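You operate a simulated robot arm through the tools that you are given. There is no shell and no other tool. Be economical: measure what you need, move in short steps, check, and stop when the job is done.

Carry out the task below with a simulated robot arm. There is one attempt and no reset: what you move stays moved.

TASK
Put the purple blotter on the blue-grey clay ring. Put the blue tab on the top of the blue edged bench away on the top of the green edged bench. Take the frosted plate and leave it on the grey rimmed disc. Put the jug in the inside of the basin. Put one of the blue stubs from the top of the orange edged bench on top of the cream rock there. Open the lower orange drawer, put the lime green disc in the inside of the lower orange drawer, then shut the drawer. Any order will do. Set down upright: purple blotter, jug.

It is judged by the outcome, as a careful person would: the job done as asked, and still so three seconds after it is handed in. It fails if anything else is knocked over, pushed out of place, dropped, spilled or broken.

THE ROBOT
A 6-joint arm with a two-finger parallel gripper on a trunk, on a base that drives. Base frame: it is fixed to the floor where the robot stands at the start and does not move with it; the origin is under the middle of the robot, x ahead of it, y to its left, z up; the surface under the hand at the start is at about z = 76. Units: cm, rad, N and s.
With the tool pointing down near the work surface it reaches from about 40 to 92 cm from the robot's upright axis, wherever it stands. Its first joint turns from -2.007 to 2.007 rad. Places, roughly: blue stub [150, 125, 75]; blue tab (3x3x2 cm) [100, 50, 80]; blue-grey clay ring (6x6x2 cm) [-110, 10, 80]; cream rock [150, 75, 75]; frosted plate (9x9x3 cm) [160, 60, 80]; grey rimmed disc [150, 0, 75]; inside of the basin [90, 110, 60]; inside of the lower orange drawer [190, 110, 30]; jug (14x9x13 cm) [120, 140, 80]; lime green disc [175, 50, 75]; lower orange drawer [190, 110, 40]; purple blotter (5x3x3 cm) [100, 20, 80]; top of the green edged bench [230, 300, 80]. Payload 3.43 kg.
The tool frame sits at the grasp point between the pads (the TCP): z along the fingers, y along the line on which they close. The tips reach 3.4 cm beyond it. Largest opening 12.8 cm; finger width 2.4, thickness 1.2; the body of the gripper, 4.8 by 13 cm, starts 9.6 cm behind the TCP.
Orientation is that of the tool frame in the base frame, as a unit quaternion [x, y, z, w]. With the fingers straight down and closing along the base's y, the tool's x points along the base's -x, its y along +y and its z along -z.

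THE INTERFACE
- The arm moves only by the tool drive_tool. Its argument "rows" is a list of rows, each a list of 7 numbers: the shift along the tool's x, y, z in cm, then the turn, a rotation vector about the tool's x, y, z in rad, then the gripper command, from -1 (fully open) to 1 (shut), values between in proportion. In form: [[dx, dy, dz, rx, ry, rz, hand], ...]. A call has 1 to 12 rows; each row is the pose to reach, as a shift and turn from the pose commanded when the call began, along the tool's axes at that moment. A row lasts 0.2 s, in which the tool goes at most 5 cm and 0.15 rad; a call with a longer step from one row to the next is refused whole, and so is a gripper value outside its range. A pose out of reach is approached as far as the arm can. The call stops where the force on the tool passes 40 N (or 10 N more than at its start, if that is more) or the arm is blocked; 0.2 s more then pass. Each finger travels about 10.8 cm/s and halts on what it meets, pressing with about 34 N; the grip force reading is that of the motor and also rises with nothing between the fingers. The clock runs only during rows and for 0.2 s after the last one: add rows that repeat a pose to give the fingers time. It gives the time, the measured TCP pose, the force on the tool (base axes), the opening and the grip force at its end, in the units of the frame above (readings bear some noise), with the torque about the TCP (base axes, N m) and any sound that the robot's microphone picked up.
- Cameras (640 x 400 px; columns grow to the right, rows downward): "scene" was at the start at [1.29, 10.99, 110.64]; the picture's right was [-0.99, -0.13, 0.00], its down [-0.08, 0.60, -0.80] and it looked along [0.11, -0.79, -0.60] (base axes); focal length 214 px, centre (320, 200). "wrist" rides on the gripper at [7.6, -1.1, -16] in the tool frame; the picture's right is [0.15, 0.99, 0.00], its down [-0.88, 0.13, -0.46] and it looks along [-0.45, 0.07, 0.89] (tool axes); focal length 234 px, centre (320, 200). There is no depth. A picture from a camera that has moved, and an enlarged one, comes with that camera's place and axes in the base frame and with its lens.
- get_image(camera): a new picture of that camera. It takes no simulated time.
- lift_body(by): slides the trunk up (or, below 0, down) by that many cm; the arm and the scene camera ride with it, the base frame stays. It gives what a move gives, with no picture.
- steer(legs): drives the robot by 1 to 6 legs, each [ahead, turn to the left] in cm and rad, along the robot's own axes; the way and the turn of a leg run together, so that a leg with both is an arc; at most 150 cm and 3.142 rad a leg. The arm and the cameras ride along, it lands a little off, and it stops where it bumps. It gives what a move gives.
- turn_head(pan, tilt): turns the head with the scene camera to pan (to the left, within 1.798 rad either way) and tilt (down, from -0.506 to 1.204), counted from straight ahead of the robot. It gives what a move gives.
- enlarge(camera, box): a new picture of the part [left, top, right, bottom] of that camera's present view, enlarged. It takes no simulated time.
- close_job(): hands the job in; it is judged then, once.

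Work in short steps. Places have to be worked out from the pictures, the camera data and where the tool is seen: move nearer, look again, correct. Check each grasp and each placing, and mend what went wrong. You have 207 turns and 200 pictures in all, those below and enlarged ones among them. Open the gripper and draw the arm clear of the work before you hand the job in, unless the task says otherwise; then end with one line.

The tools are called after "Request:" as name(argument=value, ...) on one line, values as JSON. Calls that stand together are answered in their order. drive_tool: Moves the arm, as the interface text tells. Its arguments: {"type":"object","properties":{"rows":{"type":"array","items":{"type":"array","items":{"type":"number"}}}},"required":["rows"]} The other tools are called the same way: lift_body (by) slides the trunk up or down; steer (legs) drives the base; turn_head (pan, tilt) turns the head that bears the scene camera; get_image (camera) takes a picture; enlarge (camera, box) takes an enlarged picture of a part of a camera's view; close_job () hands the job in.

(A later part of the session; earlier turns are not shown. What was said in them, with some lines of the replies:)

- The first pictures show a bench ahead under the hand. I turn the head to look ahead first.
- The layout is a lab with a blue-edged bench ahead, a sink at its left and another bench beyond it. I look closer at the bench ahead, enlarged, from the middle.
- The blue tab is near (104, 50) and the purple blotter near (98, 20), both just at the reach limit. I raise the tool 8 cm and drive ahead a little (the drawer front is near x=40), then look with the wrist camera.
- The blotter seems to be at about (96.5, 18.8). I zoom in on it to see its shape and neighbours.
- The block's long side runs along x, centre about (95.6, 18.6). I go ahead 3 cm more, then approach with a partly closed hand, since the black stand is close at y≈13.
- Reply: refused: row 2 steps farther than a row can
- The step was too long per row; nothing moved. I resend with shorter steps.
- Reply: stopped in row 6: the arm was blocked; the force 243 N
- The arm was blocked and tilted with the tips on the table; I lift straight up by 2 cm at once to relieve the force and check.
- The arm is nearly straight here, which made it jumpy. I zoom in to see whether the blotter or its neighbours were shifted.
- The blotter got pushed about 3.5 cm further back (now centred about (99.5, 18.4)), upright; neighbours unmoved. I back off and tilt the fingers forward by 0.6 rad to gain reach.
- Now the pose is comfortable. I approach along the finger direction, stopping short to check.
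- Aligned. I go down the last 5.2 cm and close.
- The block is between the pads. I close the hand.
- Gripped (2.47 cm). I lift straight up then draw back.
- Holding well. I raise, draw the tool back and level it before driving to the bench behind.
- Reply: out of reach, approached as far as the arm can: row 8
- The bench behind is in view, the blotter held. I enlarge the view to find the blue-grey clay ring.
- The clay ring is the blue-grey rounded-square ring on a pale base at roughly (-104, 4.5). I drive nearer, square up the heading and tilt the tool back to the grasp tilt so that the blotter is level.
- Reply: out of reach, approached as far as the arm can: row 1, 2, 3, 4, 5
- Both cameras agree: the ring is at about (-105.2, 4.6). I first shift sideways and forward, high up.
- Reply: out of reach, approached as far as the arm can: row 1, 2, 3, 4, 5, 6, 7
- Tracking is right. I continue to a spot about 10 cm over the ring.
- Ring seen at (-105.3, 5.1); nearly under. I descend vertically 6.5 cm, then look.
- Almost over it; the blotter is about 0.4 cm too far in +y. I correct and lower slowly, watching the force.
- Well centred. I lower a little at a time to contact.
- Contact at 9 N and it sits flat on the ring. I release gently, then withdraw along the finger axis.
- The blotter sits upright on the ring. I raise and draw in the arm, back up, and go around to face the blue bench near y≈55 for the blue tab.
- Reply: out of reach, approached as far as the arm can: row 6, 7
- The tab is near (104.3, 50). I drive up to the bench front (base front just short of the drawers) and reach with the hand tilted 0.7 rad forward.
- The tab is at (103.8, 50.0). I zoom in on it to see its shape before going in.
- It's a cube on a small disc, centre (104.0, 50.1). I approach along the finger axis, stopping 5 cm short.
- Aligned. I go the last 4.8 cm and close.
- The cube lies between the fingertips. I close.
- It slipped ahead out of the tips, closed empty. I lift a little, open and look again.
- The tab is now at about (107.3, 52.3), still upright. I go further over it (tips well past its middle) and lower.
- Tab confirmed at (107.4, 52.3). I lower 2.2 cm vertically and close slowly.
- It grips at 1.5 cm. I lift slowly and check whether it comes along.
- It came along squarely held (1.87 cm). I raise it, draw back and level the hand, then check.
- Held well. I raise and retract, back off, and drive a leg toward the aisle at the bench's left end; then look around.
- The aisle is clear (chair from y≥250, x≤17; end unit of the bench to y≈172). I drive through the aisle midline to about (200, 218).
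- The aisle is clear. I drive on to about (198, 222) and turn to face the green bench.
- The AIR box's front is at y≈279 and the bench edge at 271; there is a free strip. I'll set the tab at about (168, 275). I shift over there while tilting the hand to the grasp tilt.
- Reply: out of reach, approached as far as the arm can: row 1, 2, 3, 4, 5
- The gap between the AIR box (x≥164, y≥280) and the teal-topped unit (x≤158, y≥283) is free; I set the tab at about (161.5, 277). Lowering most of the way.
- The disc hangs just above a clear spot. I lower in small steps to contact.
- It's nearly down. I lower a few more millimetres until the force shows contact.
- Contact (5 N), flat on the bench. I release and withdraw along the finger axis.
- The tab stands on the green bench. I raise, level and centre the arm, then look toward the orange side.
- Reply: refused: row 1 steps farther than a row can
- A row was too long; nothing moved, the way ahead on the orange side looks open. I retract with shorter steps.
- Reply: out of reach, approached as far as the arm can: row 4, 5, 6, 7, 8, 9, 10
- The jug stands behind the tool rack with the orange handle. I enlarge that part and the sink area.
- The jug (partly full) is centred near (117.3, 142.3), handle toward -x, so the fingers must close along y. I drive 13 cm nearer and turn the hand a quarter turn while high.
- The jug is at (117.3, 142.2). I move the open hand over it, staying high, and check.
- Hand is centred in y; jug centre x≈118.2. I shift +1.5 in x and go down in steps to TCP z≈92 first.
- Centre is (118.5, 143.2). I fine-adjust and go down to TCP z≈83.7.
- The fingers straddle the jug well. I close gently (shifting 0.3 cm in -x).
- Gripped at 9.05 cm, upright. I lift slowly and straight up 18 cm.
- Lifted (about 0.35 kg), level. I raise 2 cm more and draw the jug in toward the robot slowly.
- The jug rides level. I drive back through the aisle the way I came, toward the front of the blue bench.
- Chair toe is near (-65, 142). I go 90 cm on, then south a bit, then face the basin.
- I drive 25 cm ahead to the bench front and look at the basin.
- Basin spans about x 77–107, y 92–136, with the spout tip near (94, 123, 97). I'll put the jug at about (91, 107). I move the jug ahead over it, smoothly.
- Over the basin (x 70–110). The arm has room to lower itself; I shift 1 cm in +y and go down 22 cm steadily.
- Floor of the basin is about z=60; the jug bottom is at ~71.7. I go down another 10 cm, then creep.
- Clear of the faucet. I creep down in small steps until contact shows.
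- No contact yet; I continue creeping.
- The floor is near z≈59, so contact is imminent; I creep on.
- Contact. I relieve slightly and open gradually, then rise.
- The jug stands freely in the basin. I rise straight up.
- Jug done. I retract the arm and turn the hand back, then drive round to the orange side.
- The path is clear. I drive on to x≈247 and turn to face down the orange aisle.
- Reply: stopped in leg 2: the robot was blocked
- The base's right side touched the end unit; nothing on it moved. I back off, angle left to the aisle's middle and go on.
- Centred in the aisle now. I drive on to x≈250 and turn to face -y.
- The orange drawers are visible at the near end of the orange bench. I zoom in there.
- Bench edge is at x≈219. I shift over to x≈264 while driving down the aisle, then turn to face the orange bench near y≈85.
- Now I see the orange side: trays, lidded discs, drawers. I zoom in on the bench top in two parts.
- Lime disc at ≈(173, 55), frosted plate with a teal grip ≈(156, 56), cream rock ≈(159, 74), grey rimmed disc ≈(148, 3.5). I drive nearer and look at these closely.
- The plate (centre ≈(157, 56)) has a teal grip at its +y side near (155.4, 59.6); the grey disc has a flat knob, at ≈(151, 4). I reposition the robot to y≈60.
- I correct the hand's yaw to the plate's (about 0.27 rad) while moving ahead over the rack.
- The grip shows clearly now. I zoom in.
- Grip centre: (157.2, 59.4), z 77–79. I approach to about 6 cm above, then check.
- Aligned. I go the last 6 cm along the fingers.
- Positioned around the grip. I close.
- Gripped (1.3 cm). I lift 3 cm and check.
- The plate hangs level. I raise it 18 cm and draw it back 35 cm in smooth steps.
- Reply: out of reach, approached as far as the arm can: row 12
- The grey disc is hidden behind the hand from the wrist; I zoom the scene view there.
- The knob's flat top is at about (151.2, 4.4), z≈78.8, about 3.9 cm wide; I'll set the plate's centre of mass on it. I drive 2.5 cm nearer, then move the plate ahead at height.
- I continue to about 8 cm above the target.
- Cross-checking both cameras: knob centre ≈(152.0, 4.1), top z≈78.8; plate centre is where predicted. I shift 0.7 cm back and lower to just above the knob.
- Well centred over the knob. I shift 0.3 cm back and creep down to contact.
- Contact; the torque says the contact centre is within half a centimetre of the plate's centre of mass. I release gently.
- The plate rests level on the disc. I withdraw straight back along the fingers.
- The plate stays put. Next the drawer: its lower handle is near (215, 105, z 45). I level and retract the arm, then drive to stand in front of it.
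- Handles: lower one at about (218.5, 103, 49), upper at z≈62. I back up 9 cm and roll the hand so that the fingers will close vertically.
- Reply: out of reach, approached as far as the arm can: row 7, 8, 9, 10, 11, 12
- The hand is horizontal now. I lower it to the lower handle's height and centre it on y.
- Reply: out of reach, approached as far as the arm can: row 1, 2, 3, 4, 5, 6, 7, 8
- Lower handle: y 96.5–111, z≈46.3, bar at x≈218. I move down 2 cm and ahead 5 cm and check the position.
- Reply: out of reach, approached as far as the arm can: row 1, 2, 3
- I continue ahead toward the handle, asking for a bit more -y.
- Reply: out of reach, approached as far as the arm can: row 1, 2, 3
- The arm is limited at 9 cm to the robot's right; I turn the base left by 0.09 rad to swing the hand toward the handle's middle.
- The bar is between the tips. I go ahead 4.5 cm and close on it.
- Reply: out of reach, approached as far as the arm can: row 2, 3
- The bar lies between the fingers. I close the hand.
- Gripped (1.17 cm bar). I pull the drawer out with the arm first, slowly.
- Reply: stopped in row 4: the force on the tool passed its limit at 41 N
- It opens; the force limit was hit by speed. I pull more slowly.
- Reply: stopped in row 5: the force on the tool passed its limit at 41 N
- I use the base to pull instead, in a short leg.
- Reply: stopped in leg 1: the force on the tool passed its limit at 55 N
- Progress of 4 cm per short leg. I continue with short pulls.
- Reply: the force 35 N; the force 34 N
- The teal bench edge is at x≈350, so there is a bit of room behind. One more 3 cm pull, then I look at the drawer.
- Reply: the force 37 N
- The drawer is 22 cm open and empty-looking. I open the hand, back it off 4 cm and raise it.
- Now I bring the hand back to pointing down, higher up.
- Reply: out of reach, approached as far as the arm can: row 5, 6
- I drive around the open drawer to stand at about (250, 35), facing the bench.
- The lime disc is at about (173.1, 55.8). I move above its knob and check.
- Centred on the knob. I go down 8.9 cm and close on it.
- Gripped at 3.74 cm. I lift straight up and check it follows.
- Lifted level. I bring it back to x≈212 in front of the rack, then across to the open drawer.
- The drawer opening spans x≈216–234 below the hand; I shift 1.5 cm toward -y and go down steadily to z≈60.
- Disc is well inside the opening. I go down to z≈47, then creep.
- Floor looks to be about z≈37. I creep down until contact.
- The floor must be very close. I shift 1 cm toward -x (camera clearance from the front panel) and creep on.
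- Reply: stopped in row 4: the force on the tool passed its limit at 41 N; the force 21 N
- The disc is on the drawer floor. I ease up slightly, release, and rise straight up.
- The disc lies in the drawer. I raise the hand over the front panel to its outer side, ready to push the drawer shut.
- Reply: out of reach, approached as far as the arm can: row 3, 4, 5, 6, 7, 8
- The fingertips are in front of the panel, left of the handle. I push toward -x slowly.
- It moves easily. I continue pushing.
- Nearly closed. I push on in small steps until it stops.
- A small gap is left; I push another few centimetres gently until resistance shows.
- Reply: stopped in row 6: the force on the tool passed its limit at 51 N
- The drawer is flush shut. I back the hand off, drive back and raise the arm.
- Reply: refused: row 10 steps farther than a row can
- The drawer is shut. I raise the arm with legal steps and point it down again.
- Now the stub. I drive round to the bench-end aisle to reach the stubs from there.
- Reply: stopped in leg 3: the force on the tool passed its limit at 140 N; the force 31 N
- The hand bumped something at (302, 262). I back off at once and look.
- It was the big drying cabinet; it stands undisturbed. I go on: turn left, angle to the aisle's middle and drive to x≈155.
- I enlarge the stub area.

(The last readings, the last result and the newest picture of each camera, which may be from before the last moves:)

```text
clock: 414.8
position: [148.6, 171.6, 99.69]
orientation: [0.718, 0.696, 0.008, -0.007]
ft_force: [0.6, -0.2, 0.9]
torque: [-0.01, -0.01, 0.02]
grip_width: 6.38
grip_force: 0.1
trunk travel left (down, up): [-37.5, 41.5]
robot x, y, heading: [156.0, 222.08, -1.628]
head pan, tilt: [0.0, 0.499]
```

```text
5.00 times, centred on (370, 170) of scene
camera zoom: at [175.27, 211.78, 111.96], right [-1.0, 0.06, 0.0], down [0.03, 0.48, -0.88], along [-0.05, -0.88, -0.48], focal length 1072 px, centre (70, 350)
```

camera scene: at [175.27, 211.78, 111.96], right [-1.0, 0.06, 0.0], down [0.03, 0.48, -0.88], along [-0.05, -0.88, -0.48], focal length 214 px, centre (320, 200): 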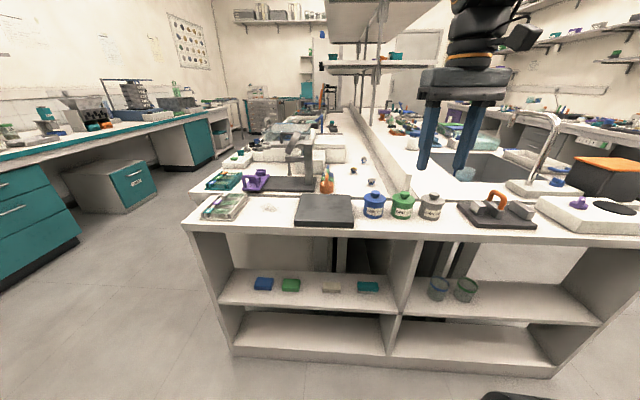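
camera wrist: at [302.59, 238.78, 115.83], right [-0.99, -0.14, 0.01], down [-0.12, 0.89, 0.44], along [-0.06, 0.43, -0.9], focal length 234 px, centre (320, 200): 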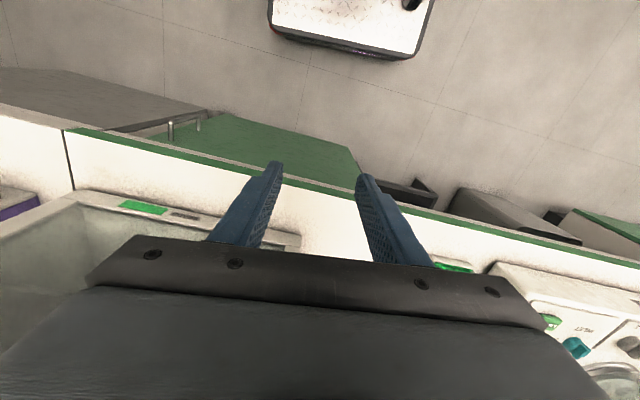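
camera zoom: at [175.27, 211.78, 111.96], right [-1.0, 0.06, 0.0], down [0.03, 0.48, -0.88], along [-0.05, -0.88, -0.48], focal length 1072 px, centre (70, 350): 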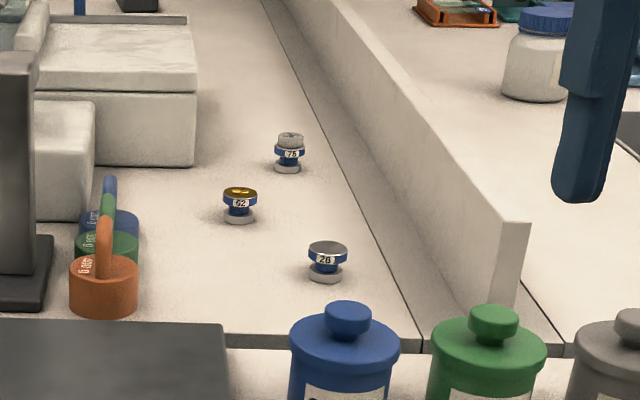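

All three are blue stubs; I take the nearest ("26") at about (150.8, 134.9). I drive 13 cm nearer and move above it.

Request:
steer(legs=[[13, 0]])

Request:
drive_tool(rows=[[-4, 0.6, 0, 0, 0, 0, 0], [-8, 1.2, 0, 0, 0, 0, 0], [-12, 1.8, 0, 0, 0, 0, 0], [-16, 2.4, 0, 0, 0, 0, 0], [-20, 3, 0, 0, 0, 0, 0], [-22, 3, 3, 0, 0, 0, 0], [-22, 3, 6, 0, 0, 0, 0]])

Request:
get_image(camera="wrist")

```text
clock: 416.1
position: [147.72, 158.54, 99.77]
orientation: [0.717, 0.697, 0.008, -0.007]
ft_force: [1.1, -0.9, -0.2]
torque: [-0.01, 0.0, 0.01]
grip_width: 6.4
grip_force: 0.1
trunk travel left (down, up): [-37.5, 41.5]
robot x, y, heading: [155.26, 209.2, -1.635]
head pan, tilt: [0.0, 0.499]
```

```text
clock: 417.7
position: [150.22, 136.68, 93.21]
orientation: [0.718, 0.696, 0.008, -0.006]
ft_force: [0.4, 0.1, 0.4]
torque: [-0.01, 0.03, 0.01]
grip_width: 6.4
grip_force: 0.1
trunk travel left (down, up): [-37.5, 41.5]
robot x, y, heading: [155.23, 209.61, -1.634]
head pan, tilt: [0.0, 0.499]
```

```text
38 pictures are left
camera wrist: at [149.25, 143.91, 109.3], right [0.99, 0.12, 0.0], down [0.1, -0.89, 0.44], along [0.06, -0.43, -0.9], focal length 234 px, centre (320, 200)
```

wrist: 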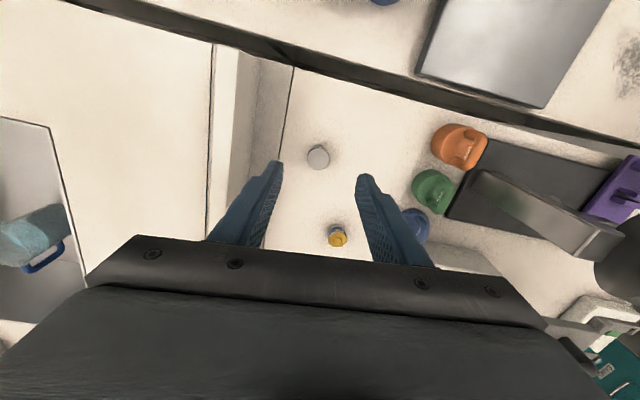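

The stub's at (150.5, 135.4). I go down with a first stop 3 cm above the final height.

Request:
drive_tool(rows=[[-1.3, 0.3, 3.5, 0, 0, 0, 0], [-1.3, 0.3, 7.5, 0, 0, 0, 0], [-1.3, 0.3, 10, 0, 0, 0, 0], [-1.3, 0.3, 10, 0, 0, 0, 0]])

Request:
get_image(camera="wrist")

```text
clock: 418.7
position: [150.25, 135.7, 83.15]
orientation: [0.718, 0.696, 0.008, -0.007]
ft_force: [0.4, -0.2, -0.3]
torque: [-0.02, -0.03, -0.02]
grip_width: 6.41
grip_force: 0.0
trunk travel left (down, up): [-37.5, 41.5]
robot x, y, heading: [155.6, 208.93, -1.633]
head pan, tilt: [0.0, 0.499]
```

```text
37 pictures are left
camera wrist: at [149.36, 142.97, 99.27], right [0.99, 0.12, 0.0], down [0.1, -0.89, 0.44], along [0.06, -0.43, -0.9], focal length 234 px, centre (320, 200)
```

wrist: 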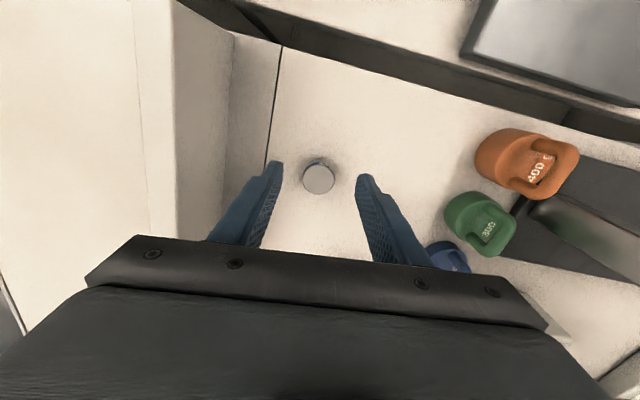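

Well centred. I go down 3 cm and close.

Request:
drive_tool(rows=[[0, 0, 1.5, 0, 0, 0, 0], [0, 0, 2.9, 0, 0, 0, 0], [0, 0, 2.9, 0, 0, 0, 0.4], [0, 0, 2.9, 0, 0, 0, 0.7], [0, 0, 2.9, 0, 0, 0, 1], [0, 0, 2.9, 0, 0, 0, 1]])

Request:
drive_tool(rows=[[0, 0, -1, 0, 0, 0, 1], [0, 0, -4, 0, 0, 0, 1], [0, 0, -8.5, 0, 0, 0, 1], [0, 0, -13, 0, 0, 0, 1], [0, 0, -17.5, 0, 0, 0, 1]])

Request:
get_image(camera="wrist")

Request:
enlarge(camera="scene", box=[310, 90, 470, 210])

```text
clock: 420.1
position: [150.41, 135.81, 80.17]
orientation: [0.718, 0.696, 0.009, -0.007]
ft_force: [-0.1, 0.2, -0.3]
torque: [0.01, 0.02, 0.01]
grip_width: 2.81
grip_force: 33.9
trunk travel left (down, up): [-37.5, 41.5]
robot x, y, heading: [155.64, 209.36, -1.631]
head pan, tilt: [0.0, 0.499]
```

```text
clock: 421.3
position: [150.33, 135.41, 97.75]
orientation: [0.717, 0.697, 0.008, -0.007]
ft_force: [0.3, -0.4, -0.9]
torque: [0.04, -0.05, -0.01]
grip_width: 2.84
grip_force: 34.2
trunk travel left (down, up): [-37.5, 41.5]
robot x, y, heading: [155.58, 209.33, -1.636]
head pan, tilt: [0.0, 0.499]
```

```text
36 pictures are left
camera wrist: at [149.25, 142.77, 113.98], right [0.99, 0.12, 0.01], down [0.1, -0.89, 0.44], along [0.06, -0.43, -0.9], focal length 234 px, centre (320, 200)
```

wrist: 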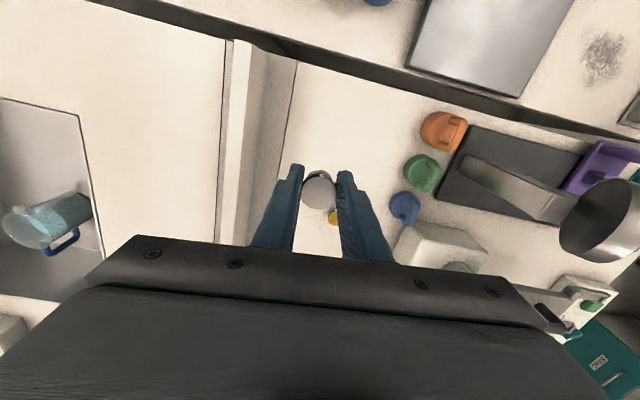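

```text
3.33 times, centred on (390, 150) of scene
camera zoom: at [174.49, 198.8, 111.95], right [-1.0, 0.06, 0.0], down [0.03, 0.48, -0.88], along [-0.05, -0.88, -0.48], focal length 715 px, centre (87, 367)
```

zoom: 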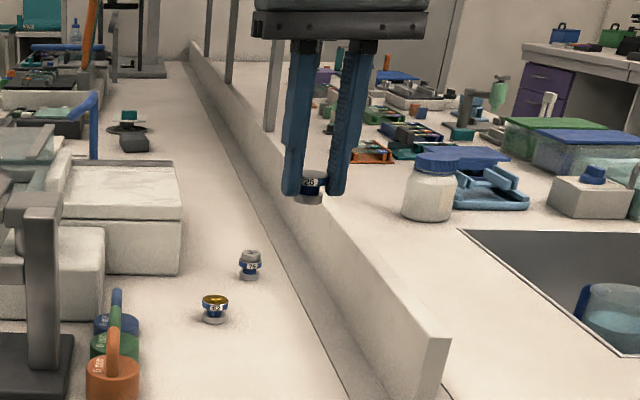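

The stub is held upright (2.8 cm). I draw it back, then drive round to the orange side at y≈61 as before.

Request:
drive_tool(rows=[[2, 0, -2, 0, 0, 0, 1], [6, 0, -4, 0, 0, 0, 1], [10.5, 0, -4, 0, 0, 0, 1], [15, 0, -4, 0, 0, 0, 1], [19, 0, -4, 0, 0, 0, 1], [22, 0, -4, 0, 0, 0, 1]])

Request:
steer(legs=[[-12, 0], [0, 1.63], [113, 0], [0, -1.57]])

```text
clock: 422.7
position: [151.19, 157.13, 102.23]
orientation: [0.718, 0.696, 0.007, -0.007]
ft_force: [0.1, -0.3, -1.1]
torque: [0.07, 0.01, -0.05]
grip_width: 2.84
grip_force: 34.0
trunk travel left (down, up): [-37.5, 41.5]
robot x, y, heading: [155.37, 208.87, -1.632]
head pan, tilt: [0.0, 0.499]
```

```text
clock: 437.0
position: [264.08, 165.13, 102.29]
orientation: [0.715, 0.699, 0.008, -0.007]
ft_force: [0.4, -0.4, 0.4]
torque: [0.0, 0.0, 0.02]
grip_width: 2.84
grip_force: 34.0
trunk travel left (down, up): [-37.5, 41.5]
robot x, y, heading: [268.16, 217.46, -1.623]
head pan, tilt: [0.0, 0.499]
```

I continue down the aisle to y≈62 and turn to face the bench.

Request:
steer(legs=[[0, 0.07], [130, 0], [24, 0], [0, -1.58], [23, 0]])

Request:
turn_head(pan=-0.1, tilt=0.45)

Request:
get_image(camera="scene")

```text
clock: 450.4
position: [195.22, 64.99, 102.32]
orientation: [1.0, 0.018, 0.01, 0.0]
ft_force: [0.0, -0.9, 0.5]
torque: [0.0, 0.0, 0.0]
grip_width: 2.82
grip_force: 33.8
trunk travel left (down, up): [-37.5, 41.5]
robot x, y, heading: [247.55, 63.77, -3.133]
head pan, tilt: [0.0, 0.499]
```

```text
clock: 451.1
position: [195.27, 65.06, 102.29]
orientation: [1.0, 0.018, 0.01, 0.001]
ft_force: [-0.4, -0.2, -0.4]
torque: [-0.03, 0.0, 0.02]
grip_width: 2.84
grip_force: 33.9
trunk travel left (down, up): [-37.5, 41.5]
robot x, y, heading: [247.28, 64.17, -3.135]
head pan, tilt: [-0.099, 0.45]
```

```text
34 pictures are left
camera scene: at [238.25, 45.54, 112.4], right [0.09, 1.0, 0.0], down [0.43, -0.04, -0.9], along [-0.9, 0.08, -0.44], focal length 214 px, centre (320, 200)
```

scene: 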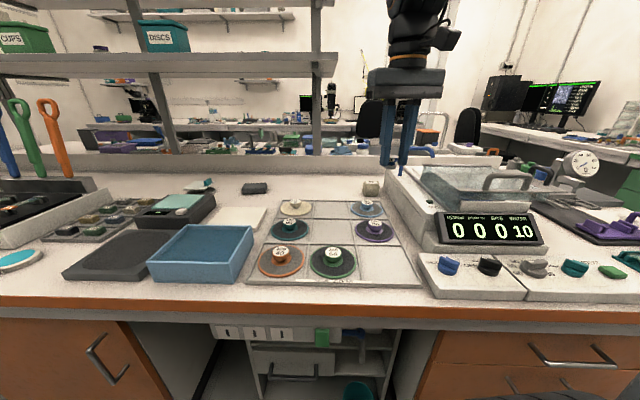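

I zoom in on the rock to fix its position and top height.

Request:
enlarge(camera="scene", box=[330, 150, 430, 220])

Request:
lift_body(by=24)

Request:
get_image(camera="wrist")

```text
5.71 times, centred on (380, 185) of scene
camera zoom: at [238.25, 45.54, 112.4], right [0.09, 1.0, 0.0], down [0.43, -0.04, -0.9], along [-0.9, 0.08, -0.44], focal length 1226 px, centre (-23, 286)
```

zoom: 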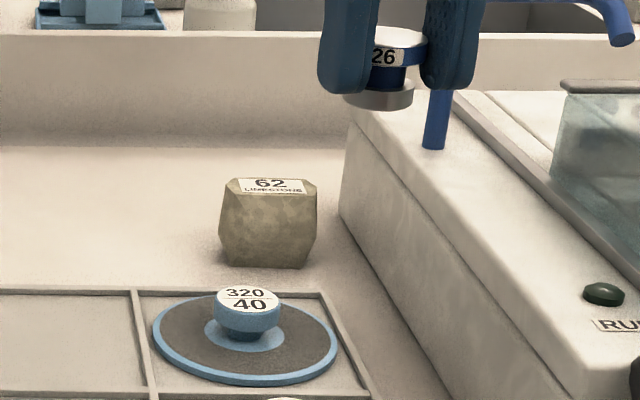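

```text
clock: 453.6
position: [195.26, 65.07, 126.22]
orientation: [1.0, 0.019, 0.011, 0.001]
ft_force: [0.2, -0.4, -0.6]
torque: [-0.02, 0.01, 0.03]
grip_width: 2.84
grip_force: 34.4
trunk travel left (down, up): [-61.5, 17.5]
robot x, y, heading: [247.49, 63.8, -3.133]
head pan, tilt: [-0.099, 0.45]
```

```text
32 pictures are left
camera wrist: at [202.36, 66.5, 142.46], right [0.18, -0.98, 0.0], down [-0.88, -0.16, 0.44], along [-0.43, -0.08, -0.9], focal length 234 px, centre (320, 200)
```

wrist: 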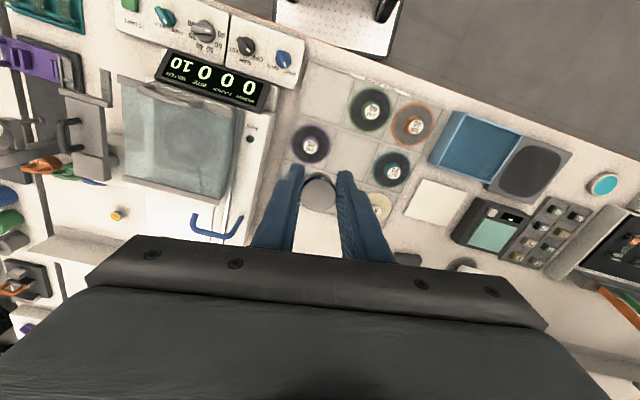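

Rock top centre ≈(160.4, 72.5), z≈81. With the trunk 24 cm up there's more reach. I move in high at y≈65, then over the rock.

Request:
drive_tool(rows=[[-4.5, 0, 1, 0, 0, 0, 1], [-9, -0.3, 2.5, 0, 0, 0, 1], [-13.5, -0.5, 4, 0, 0, 0, 1], [-18, -0.7, 5.5, 0, 0, 0, 1], [-22.5, -0.9, 7, 0, 0, 0, 1], [-27, -1.1, 8.5, 0, 0, 0, 1], [-31, -2, 10.5, 0, 0, 0, 1], [-34, -5, 12.5, 0, 0, 0, 1], [-34.7, -8.5, 15, 0, 0, 0, 1], [-34.7, -8.7, 19, 0, 0, 0, 1], [-34.7, -8.7, 22, 0, 0, 0, 1]])

Request:
get_image(camera="wrist")

Request:
get_image(camera="scene")

```text
clock: 456.0
position: [161.47, 72.23, 103.21]
orientation: [1.0, 0.019, 0.011, 0.001]
ft_force: [0.7, 0.1, -0.9]
torque: [-0.01, 0.03, -0.03]
grip_width: 2.85
grip_force: 34.1
out of reach, approached as far as the arm can: row 8, 9, 10, 11
trunk travel left (down, up): [-61.5, 17.5]
robot x, y, heading: [247.45, 64.23, -3.138]
head pan, tilt: [-0.099, 0.45]
```

```text
31 pictures are left
camera wrist: at [168.6, 73.61, 119.37], right [0.18, -0.98, 0.0], down [-0.88, -0.16, 0.44], along [-0.43, -0.08, -0.9], focal length 234 px, centre (320, 200)
```

wrist: 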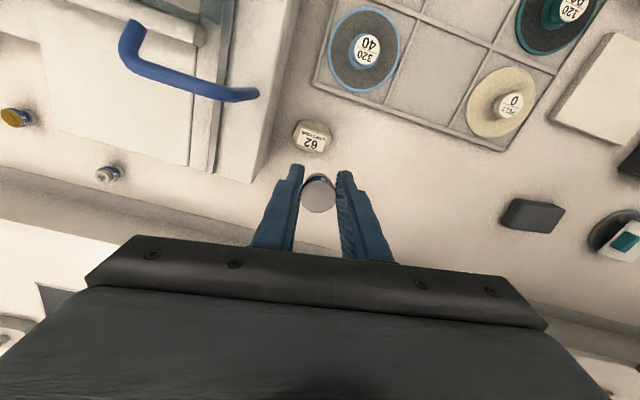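

```text
30 pictures are left
camera scene: at [244.93, 45.58, 136.39], right [0.09, 1.0, 0.0], down [0.43, -0.04, -0.9], along [-0.9, 0.08, -0.44], focal length 214 px, centre (320, 200)
```

scene: 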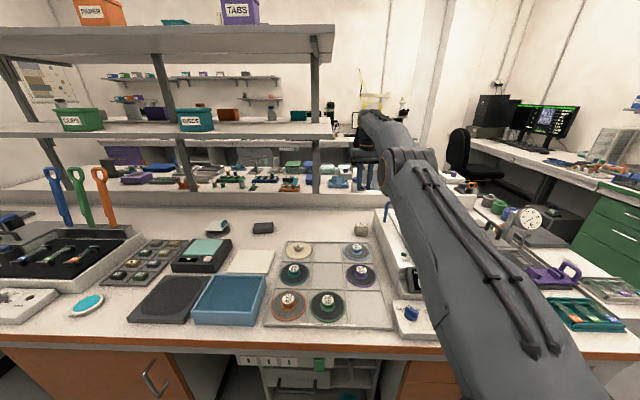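

Trunk raising also moves it back a bit, but the pose is near. Rock top seen at about (161.2, 73.4). I lower to z≈91 and re-measure.

Request:
drive_tool(rows=[[0, -0.5, 4, 0, 0, 0, 1], [0, -1, 8, 0, 0, 0, 1], [0, -1, 11, 0, 0, 0, 1], [0, -1, 12, 0, 0, 0, 1], [0, -1, 12, 0, 0, 0, 1]])

Request:
enlarge(camera="wrist", box=[240, 80, 400, 220])

Request:
turn_head(pan=-0.25, tilt=0.5)

Request:
enlarge(camera="scene", box=[230, 130, 390, 250])

```text
clock: 457.2
position: [161.71, 73.23, 91.37]
orientation: [1.0, 0.018, 0.011, 0.0]
ft_force: [0.7, -0.1, -0.4]
torque: [-0.03, 0.04, 0.02]
grip_width: 2.8
grip_force: 34.0
trunk travel left (down, up): [-61.5, 17.5]
robot x, y, heading: [246.88, 64.22, -3.135]
head pan, tilt: [-0.099, 0.45]
```

```text
2.86 times, centred on (320, 150) of wrist
camera zoom: at [168.72, 74.68, 107.57], right [0.18, -0.98, 0.0], down [-0.88, -0.16, 0.44], along [-0.43, -0.08, -0.9], focal length 669 px, centre (320, 343)
```

zoom: 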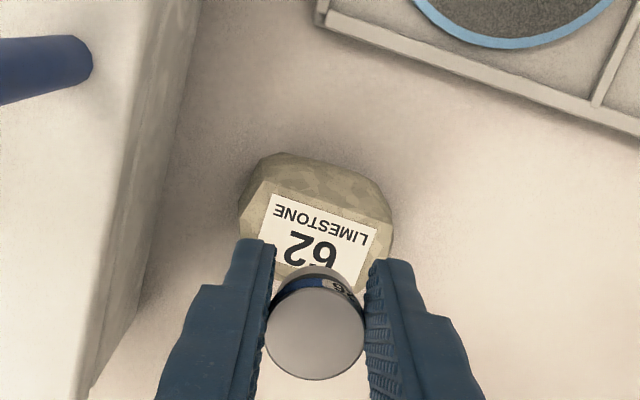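

```text
clock: 457.9
position: [161.64, 73.28, 91.38]
orientation: [1.0, 0.019, 0.011, 0.0]
ft_force: [0.0, -0.3, -0.3]
torque: [-0.05, -0.03, -0.03]
grip_width: 2.82
grip_force: 34.0
trunk travel left (down, up): [-61.5, 17.5]
robot x, y, heading: [247.63, 63.95, -3.135]
head pan, tilt: [-0.25, 0.499]
```

```text
3.33 times, centred on (310, 190) of scene
camera zoom: at [245.24, 46.91, 135.95], right [0.24, 0.97, 0.0], down [0.46, -0.12, -0.88], along [-0.85, 0.21, -0.48], focal length 715 px, centre (353, 233)
```

zoom: 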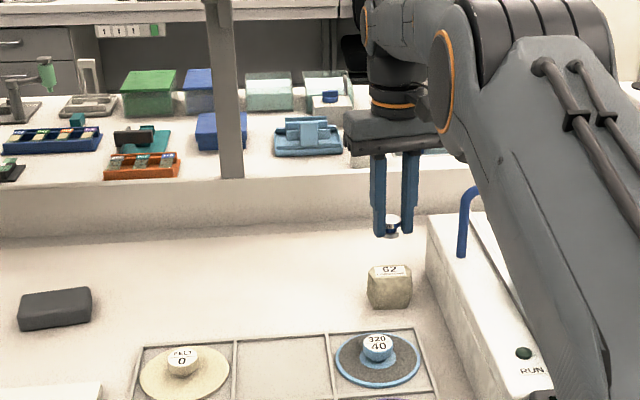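

Both cameras agree: label/top centre (160.7, 73.3), z≈81. I shift -1 in x and lower to just above it.

Request:
drive_tool(rows=[[-0.5, 0, 2, 0, 0, 0, 1], [-1, 0, 4, 0, 0, 0, 1], [-1, 0, 4.8, 0, 0, 0, 1], [-1, 0, 4.8, 0, 0, 0, 1]])

Request:
enlarge(camera="wrist", box=[240, 100, 400, 220])

Request:
enlarge(camera="scene", box=[300, 180, 364, 228])

```text
clock: 458.9
position: [160.71, 73.52, 86.37]
orientation: [1.0, 0.018, 0.01, 0.001]
ft_force: [0.5, -0.6, -0.9]
torque: [-0.01, 0.0, -0.01]
grip_width: 2.83
grip_force: 33.8
trunk travel left (down, up): [-61.5, 17.5]
robot x, y, heading: [247.26, 63.97, -3.14]
head pan, tilt: [-0.25, 0.499]
```

```text
3.33 times, centred on (320, 160) of wrist
camera zoom: at [167.76, 74.86, 102.57], right [0.18, -0.98, 0.0], down [-0.88, -0.16, 0.44], along [-0.43, -0.08, -0.9], focal length 781 px, centre (320, 333)
```

zoom: 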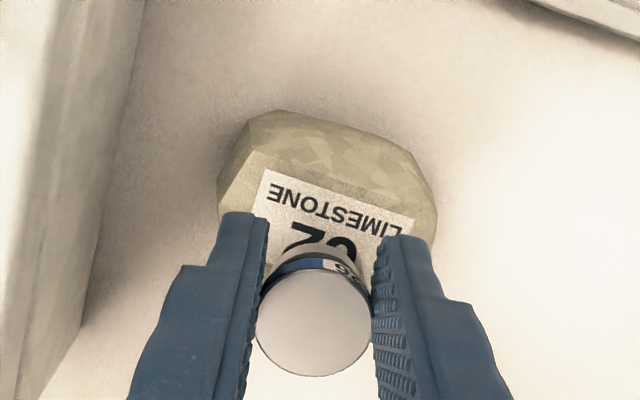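

```text
8.33 times, centred on (332, 204) of scene
camera zoom: at [245.24, 46.92, 135.95], right [0.24, 0.97, 0.0], down [0.46, -0.12, -0.88], along [-0.85, 0.21, -0.48], focal length 1787 px, centre (220, 167)
```

zoom: 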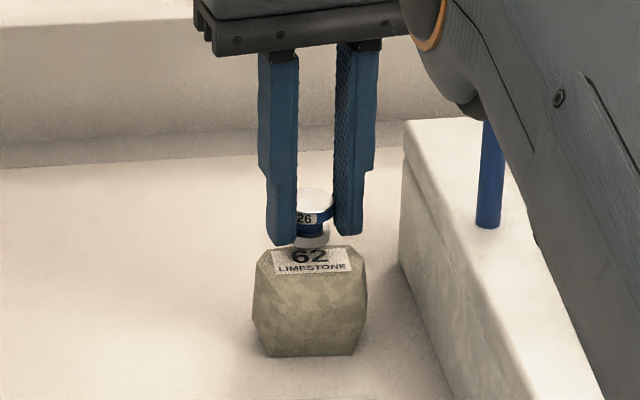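

Aligned over the label. I creep down to contact with a 0.3 cm shift toward +x.

Request:
drive_tool(rows=[[0.3, 0, 0.4, 0, 0, 0, 1], [0.3, 0, 0.8, 0, 0, 0, 1], [0.3, 0, 1.0, 0, 0, 0, 1], [0.3, 0, 1.0, 0, 0, 0, 1]])

Request:
enlarge(camera="scene", box=[300, 180, 364, 228])

```text
clock: 459.9
position: [161.13, 73.34, 85.55]
orientation: [1.0, 0.019, 0.01, 0.0]
ft_force: [0.8, -0.3, 2.4]
torque: [0.01, -0.01, 0.0]
grip_width: 2.84
grip_force: 34.4
trunk travel left (down, up): [-61.5, 17.5]
robot x, y, heading: [247.74, 64.06, -3.136]
head pan, tilt: [-0.25, 0.499]
```

```text
8.33 times, centred on (332, 204) of scene
camera zoom: at [245.26, 46.92, 135.95], right [0.24, 0.97, 0.0], down [0.46, -0.12, -0.88], along [-0.85, 0.21, -0.48], focal length 1787 px, centre (220, 167)
```

zoom: 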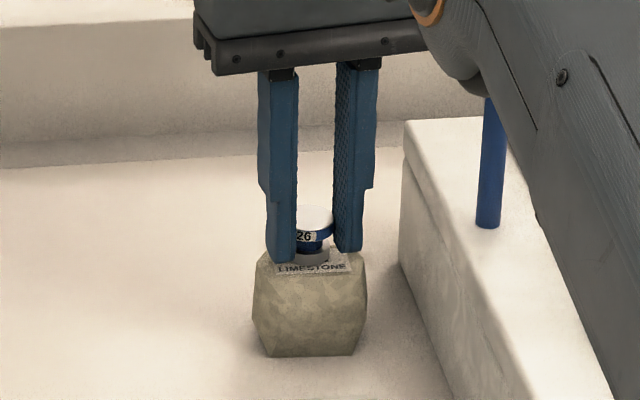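

Contact (about 3 N), the stub stands on the middle of the rock top. I release gently.

Request:
drive_tool(rows=[[0, 0, 0.05, 0, 0, 0, 0.9], [0, 0, 0.05, 0, 0, 0, 0.5], [0, 0, 0.05, 0, 0, 0, 0.3], [0, 0, 0.05, 0, 0, 0, 0.2], [0, 0, 0.05, 0, 0, 0, 0.1]])

Request:
enlarge(camera="scene", box=[300, 180, 364, 228])

```text
clock: 461.1
position: [161.26, 73.2, 85.49]
orientation: [1.0, 0.018, 0.01, 0.001]
ft_force: [0.0, 0.1, -0.7]
torque: [-0.01, -0.02, -0.03]
grip_width: 5.76
grip_force: 0.1
trunk travel left (down, up): [-61.5, 17.5]
robot x, y, heading: [247.74, 64.0, -3.141]
head pan, tilt: [-0.25, 0.499]
```

```text
8.33 times, centred on (332, 204) of scene
camera zoom: at [245.25, 46.92, 135.95], right [0.24, 0.97, 0.0], down [0.46, -0.12, -0.88], along [-0.85, 0.21, -0.48], focal length 1787 px, centre (220, 167)
```

zoom: 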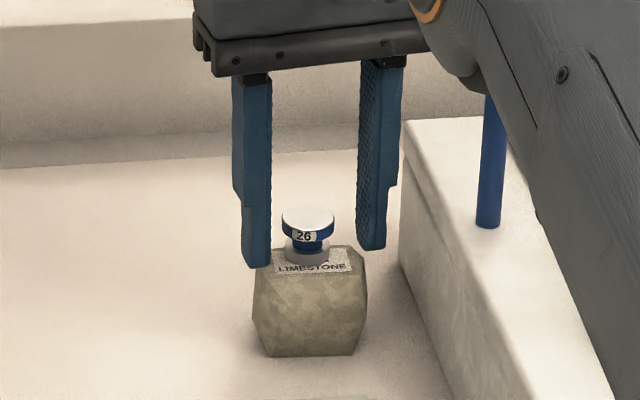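

The stub stands on the rock. I rise straight up and draw back.

Request:
drive_tool(rows=[[0, 0, -1.5, 0, 0, 0, 0.1], [0, 0, -5, 0, 0, 0, 0.1], [0, 0, -9.5, 0, 0, 0, 0.1], [0, 0, -14, 0, 0, 0, 0.1], [2, 2, -17, 0, 0, 0, 0.1], [5, 4, -19, 0, 0, 0, 0.1], [9, 6, -20, 0, 0, 0, 0.1], [13, 7, -21, 0, 0, 0, 0.1], [17.5, 7, -21, 0, 0, 0, 0.1], [22, 7, -21, 0, 0, 0, 0.1], [26.5, 7, -21, 0, 0, 0, 0.1]])

Request:
steer(legs=[[-25, 0]])

Request:
get_image(camera="scene")

```text
clock: 463.5
position: [187.33, 67.27, 107.11]
orientation: [1.0, 0.019, 0.01, 0.001]
ft_force: [-0.6, -0.1, -1.3]
torque: [-0.03, -0.08, -0.02]
grip_width: 5.74
grip_force: 0.0
trunk travel left (down, up): [-61.5, 17.5]
robot x, y, heading: [247.73, 64.28, -3.138]
head pan, tilt: [-0.25, 0.499]
```

```text
clock: 465.4
position: [213.51, 67.11, 107.12]
orientation: [1.0, 0.023, 0.01, 0.001]
ft_force: [0.1, -0.3, -0.1]
torque: [-0.03, 0.0, 0.03]
grip_width: 5.78
grip_force: 0.2
trunk travel left (down, up): [-61.5, 17.5]
robot x, y, heading: [273.87, 64.72, -3.129]
head pan, tilt: [-0.25, 0.499]
```

```text
23 pictures are left
camera scene: at [271.6, 47.15, 135.95], right [0.23, 0.97, 0.0], down [0.47, -0.11, -0.88], along [-0.85, 0.21, -0.48], focal length 214 px, centre (320, 200)
```

scene: 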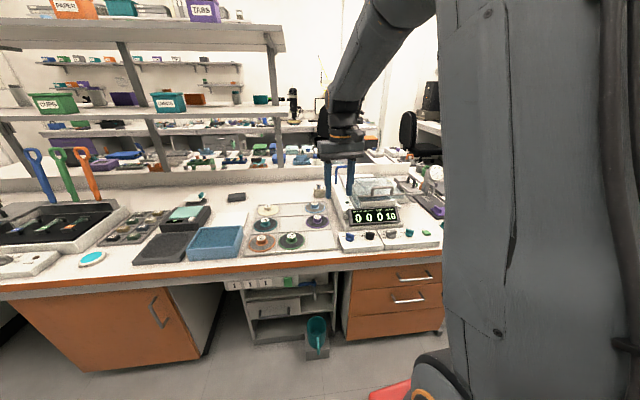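

I make a last check of the plate, the rock and the closed drawer.

Request:
enlarge(camera="scene", box=[150, 160, 350, 280])

Request:
enlarge(camera="scene", box=[320, 240, 460, 350])

```text
3.20 times, centred on (250, 220) of scene
camera zoom: at [271.6, 47.15, 135.95], right [0.23, 0.97, 0.0], down [0.47, -0.11, -0.88], along [-0.85, 0.21, -0.48], focal length 686 px, centre (544, 136)
```

zoom: 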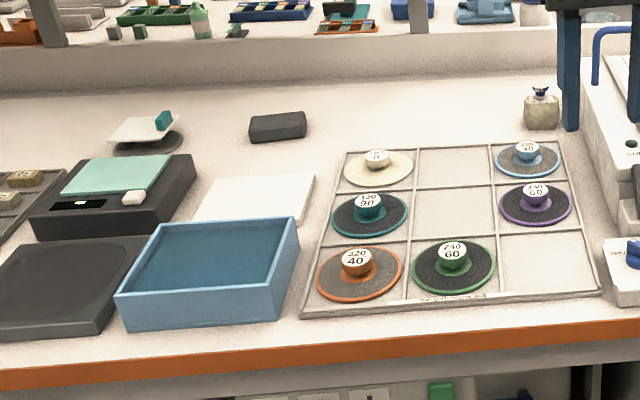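

```text
3.64 times, centred on (390, 295) of scene
camera zoom: at [271.6, 47.15, 135.95], right [0.23, 0.97, 0.0], down [0.47, -0.11, -0.88], along [-0.85, 0.21, -0.48], focal length 780 px, centre (66, -146)
```

zoom: 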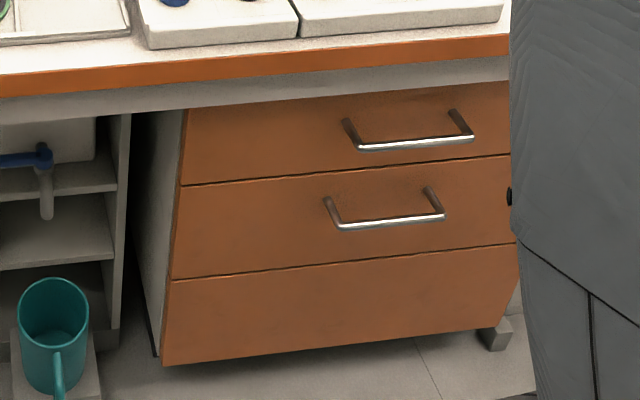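

The stub looks odd at this zoom; I look closer at it.

Request:
enlarge(camera="scene", box=[304, 180, 336, 204])

```text
16.00 times, centred on (320, 192) of scene
camera zoom: at [271.6, 47.15, 135.95], right [0.23, 0.97, 0.0], down [0.47, -0.11, -0.88], along [-0.85, 0.21, -0.48], focal length 3432 px, centre (320, 328)
```

zoom: 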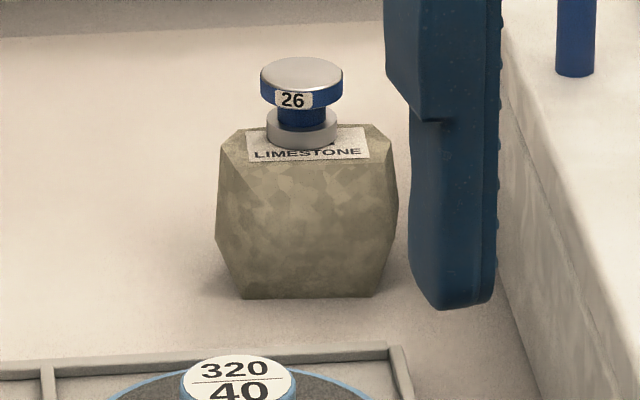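

The stub stands upright on the rock, the plate is on the disc, the drawer is shut. I open the hand fully and drive a bit further clear, then hand in.

Request:
steer(legs=[[-12, 0]])

Request:
drive_tool(rows=[[0, 0, -2, 0, 0, 0, -0.5], [0, 0, -2, 0, 0, 0, -1], [0, 0, -2, 0, 0, 0, -1]])

Request:
close_job()

```text
clock: 466.6
position: [225.57, 67.11, 107.08]
orientation: [1.0, 0.024, 0.011, 0.0]
ft_force: [0.7, -0.4, 0.2]
torque: [0.0, -0.03, 0.02]
grip_width: 5.76
grip_force: 0.0
trunk travel left (down, up): [-61.5, 17.5]
robot x, y, heading: [285.87, 64.47, -3.127]
head pan, tilt: [-0.25, 0.499]
```

```text
clock: 467.4
position: [225.55, 67.11, 109.01]
orientation: [1.0, 0.024, 0.01, 0.001]
ft_force: [-0.3, -0.2, 0.0]
torque: [-0.02, -0.02, 0.03]
grip_width: 12.81
grip_force: 0.0
trunk travel left (down, up): [-61.5, 17.5]
robot x, y, heading: [285.78, 64.16, -3.125]
head pan, tilt: [-0.25, 0.499]
```

```text
The job is handed in.
```

All six items are placed and the job is handed in; on the way the robot bumped the bench-end shelf unit and the hand hit the drying cabinet on the green bench (about 140 N), and nothing looked moved in the pictures afterwards.
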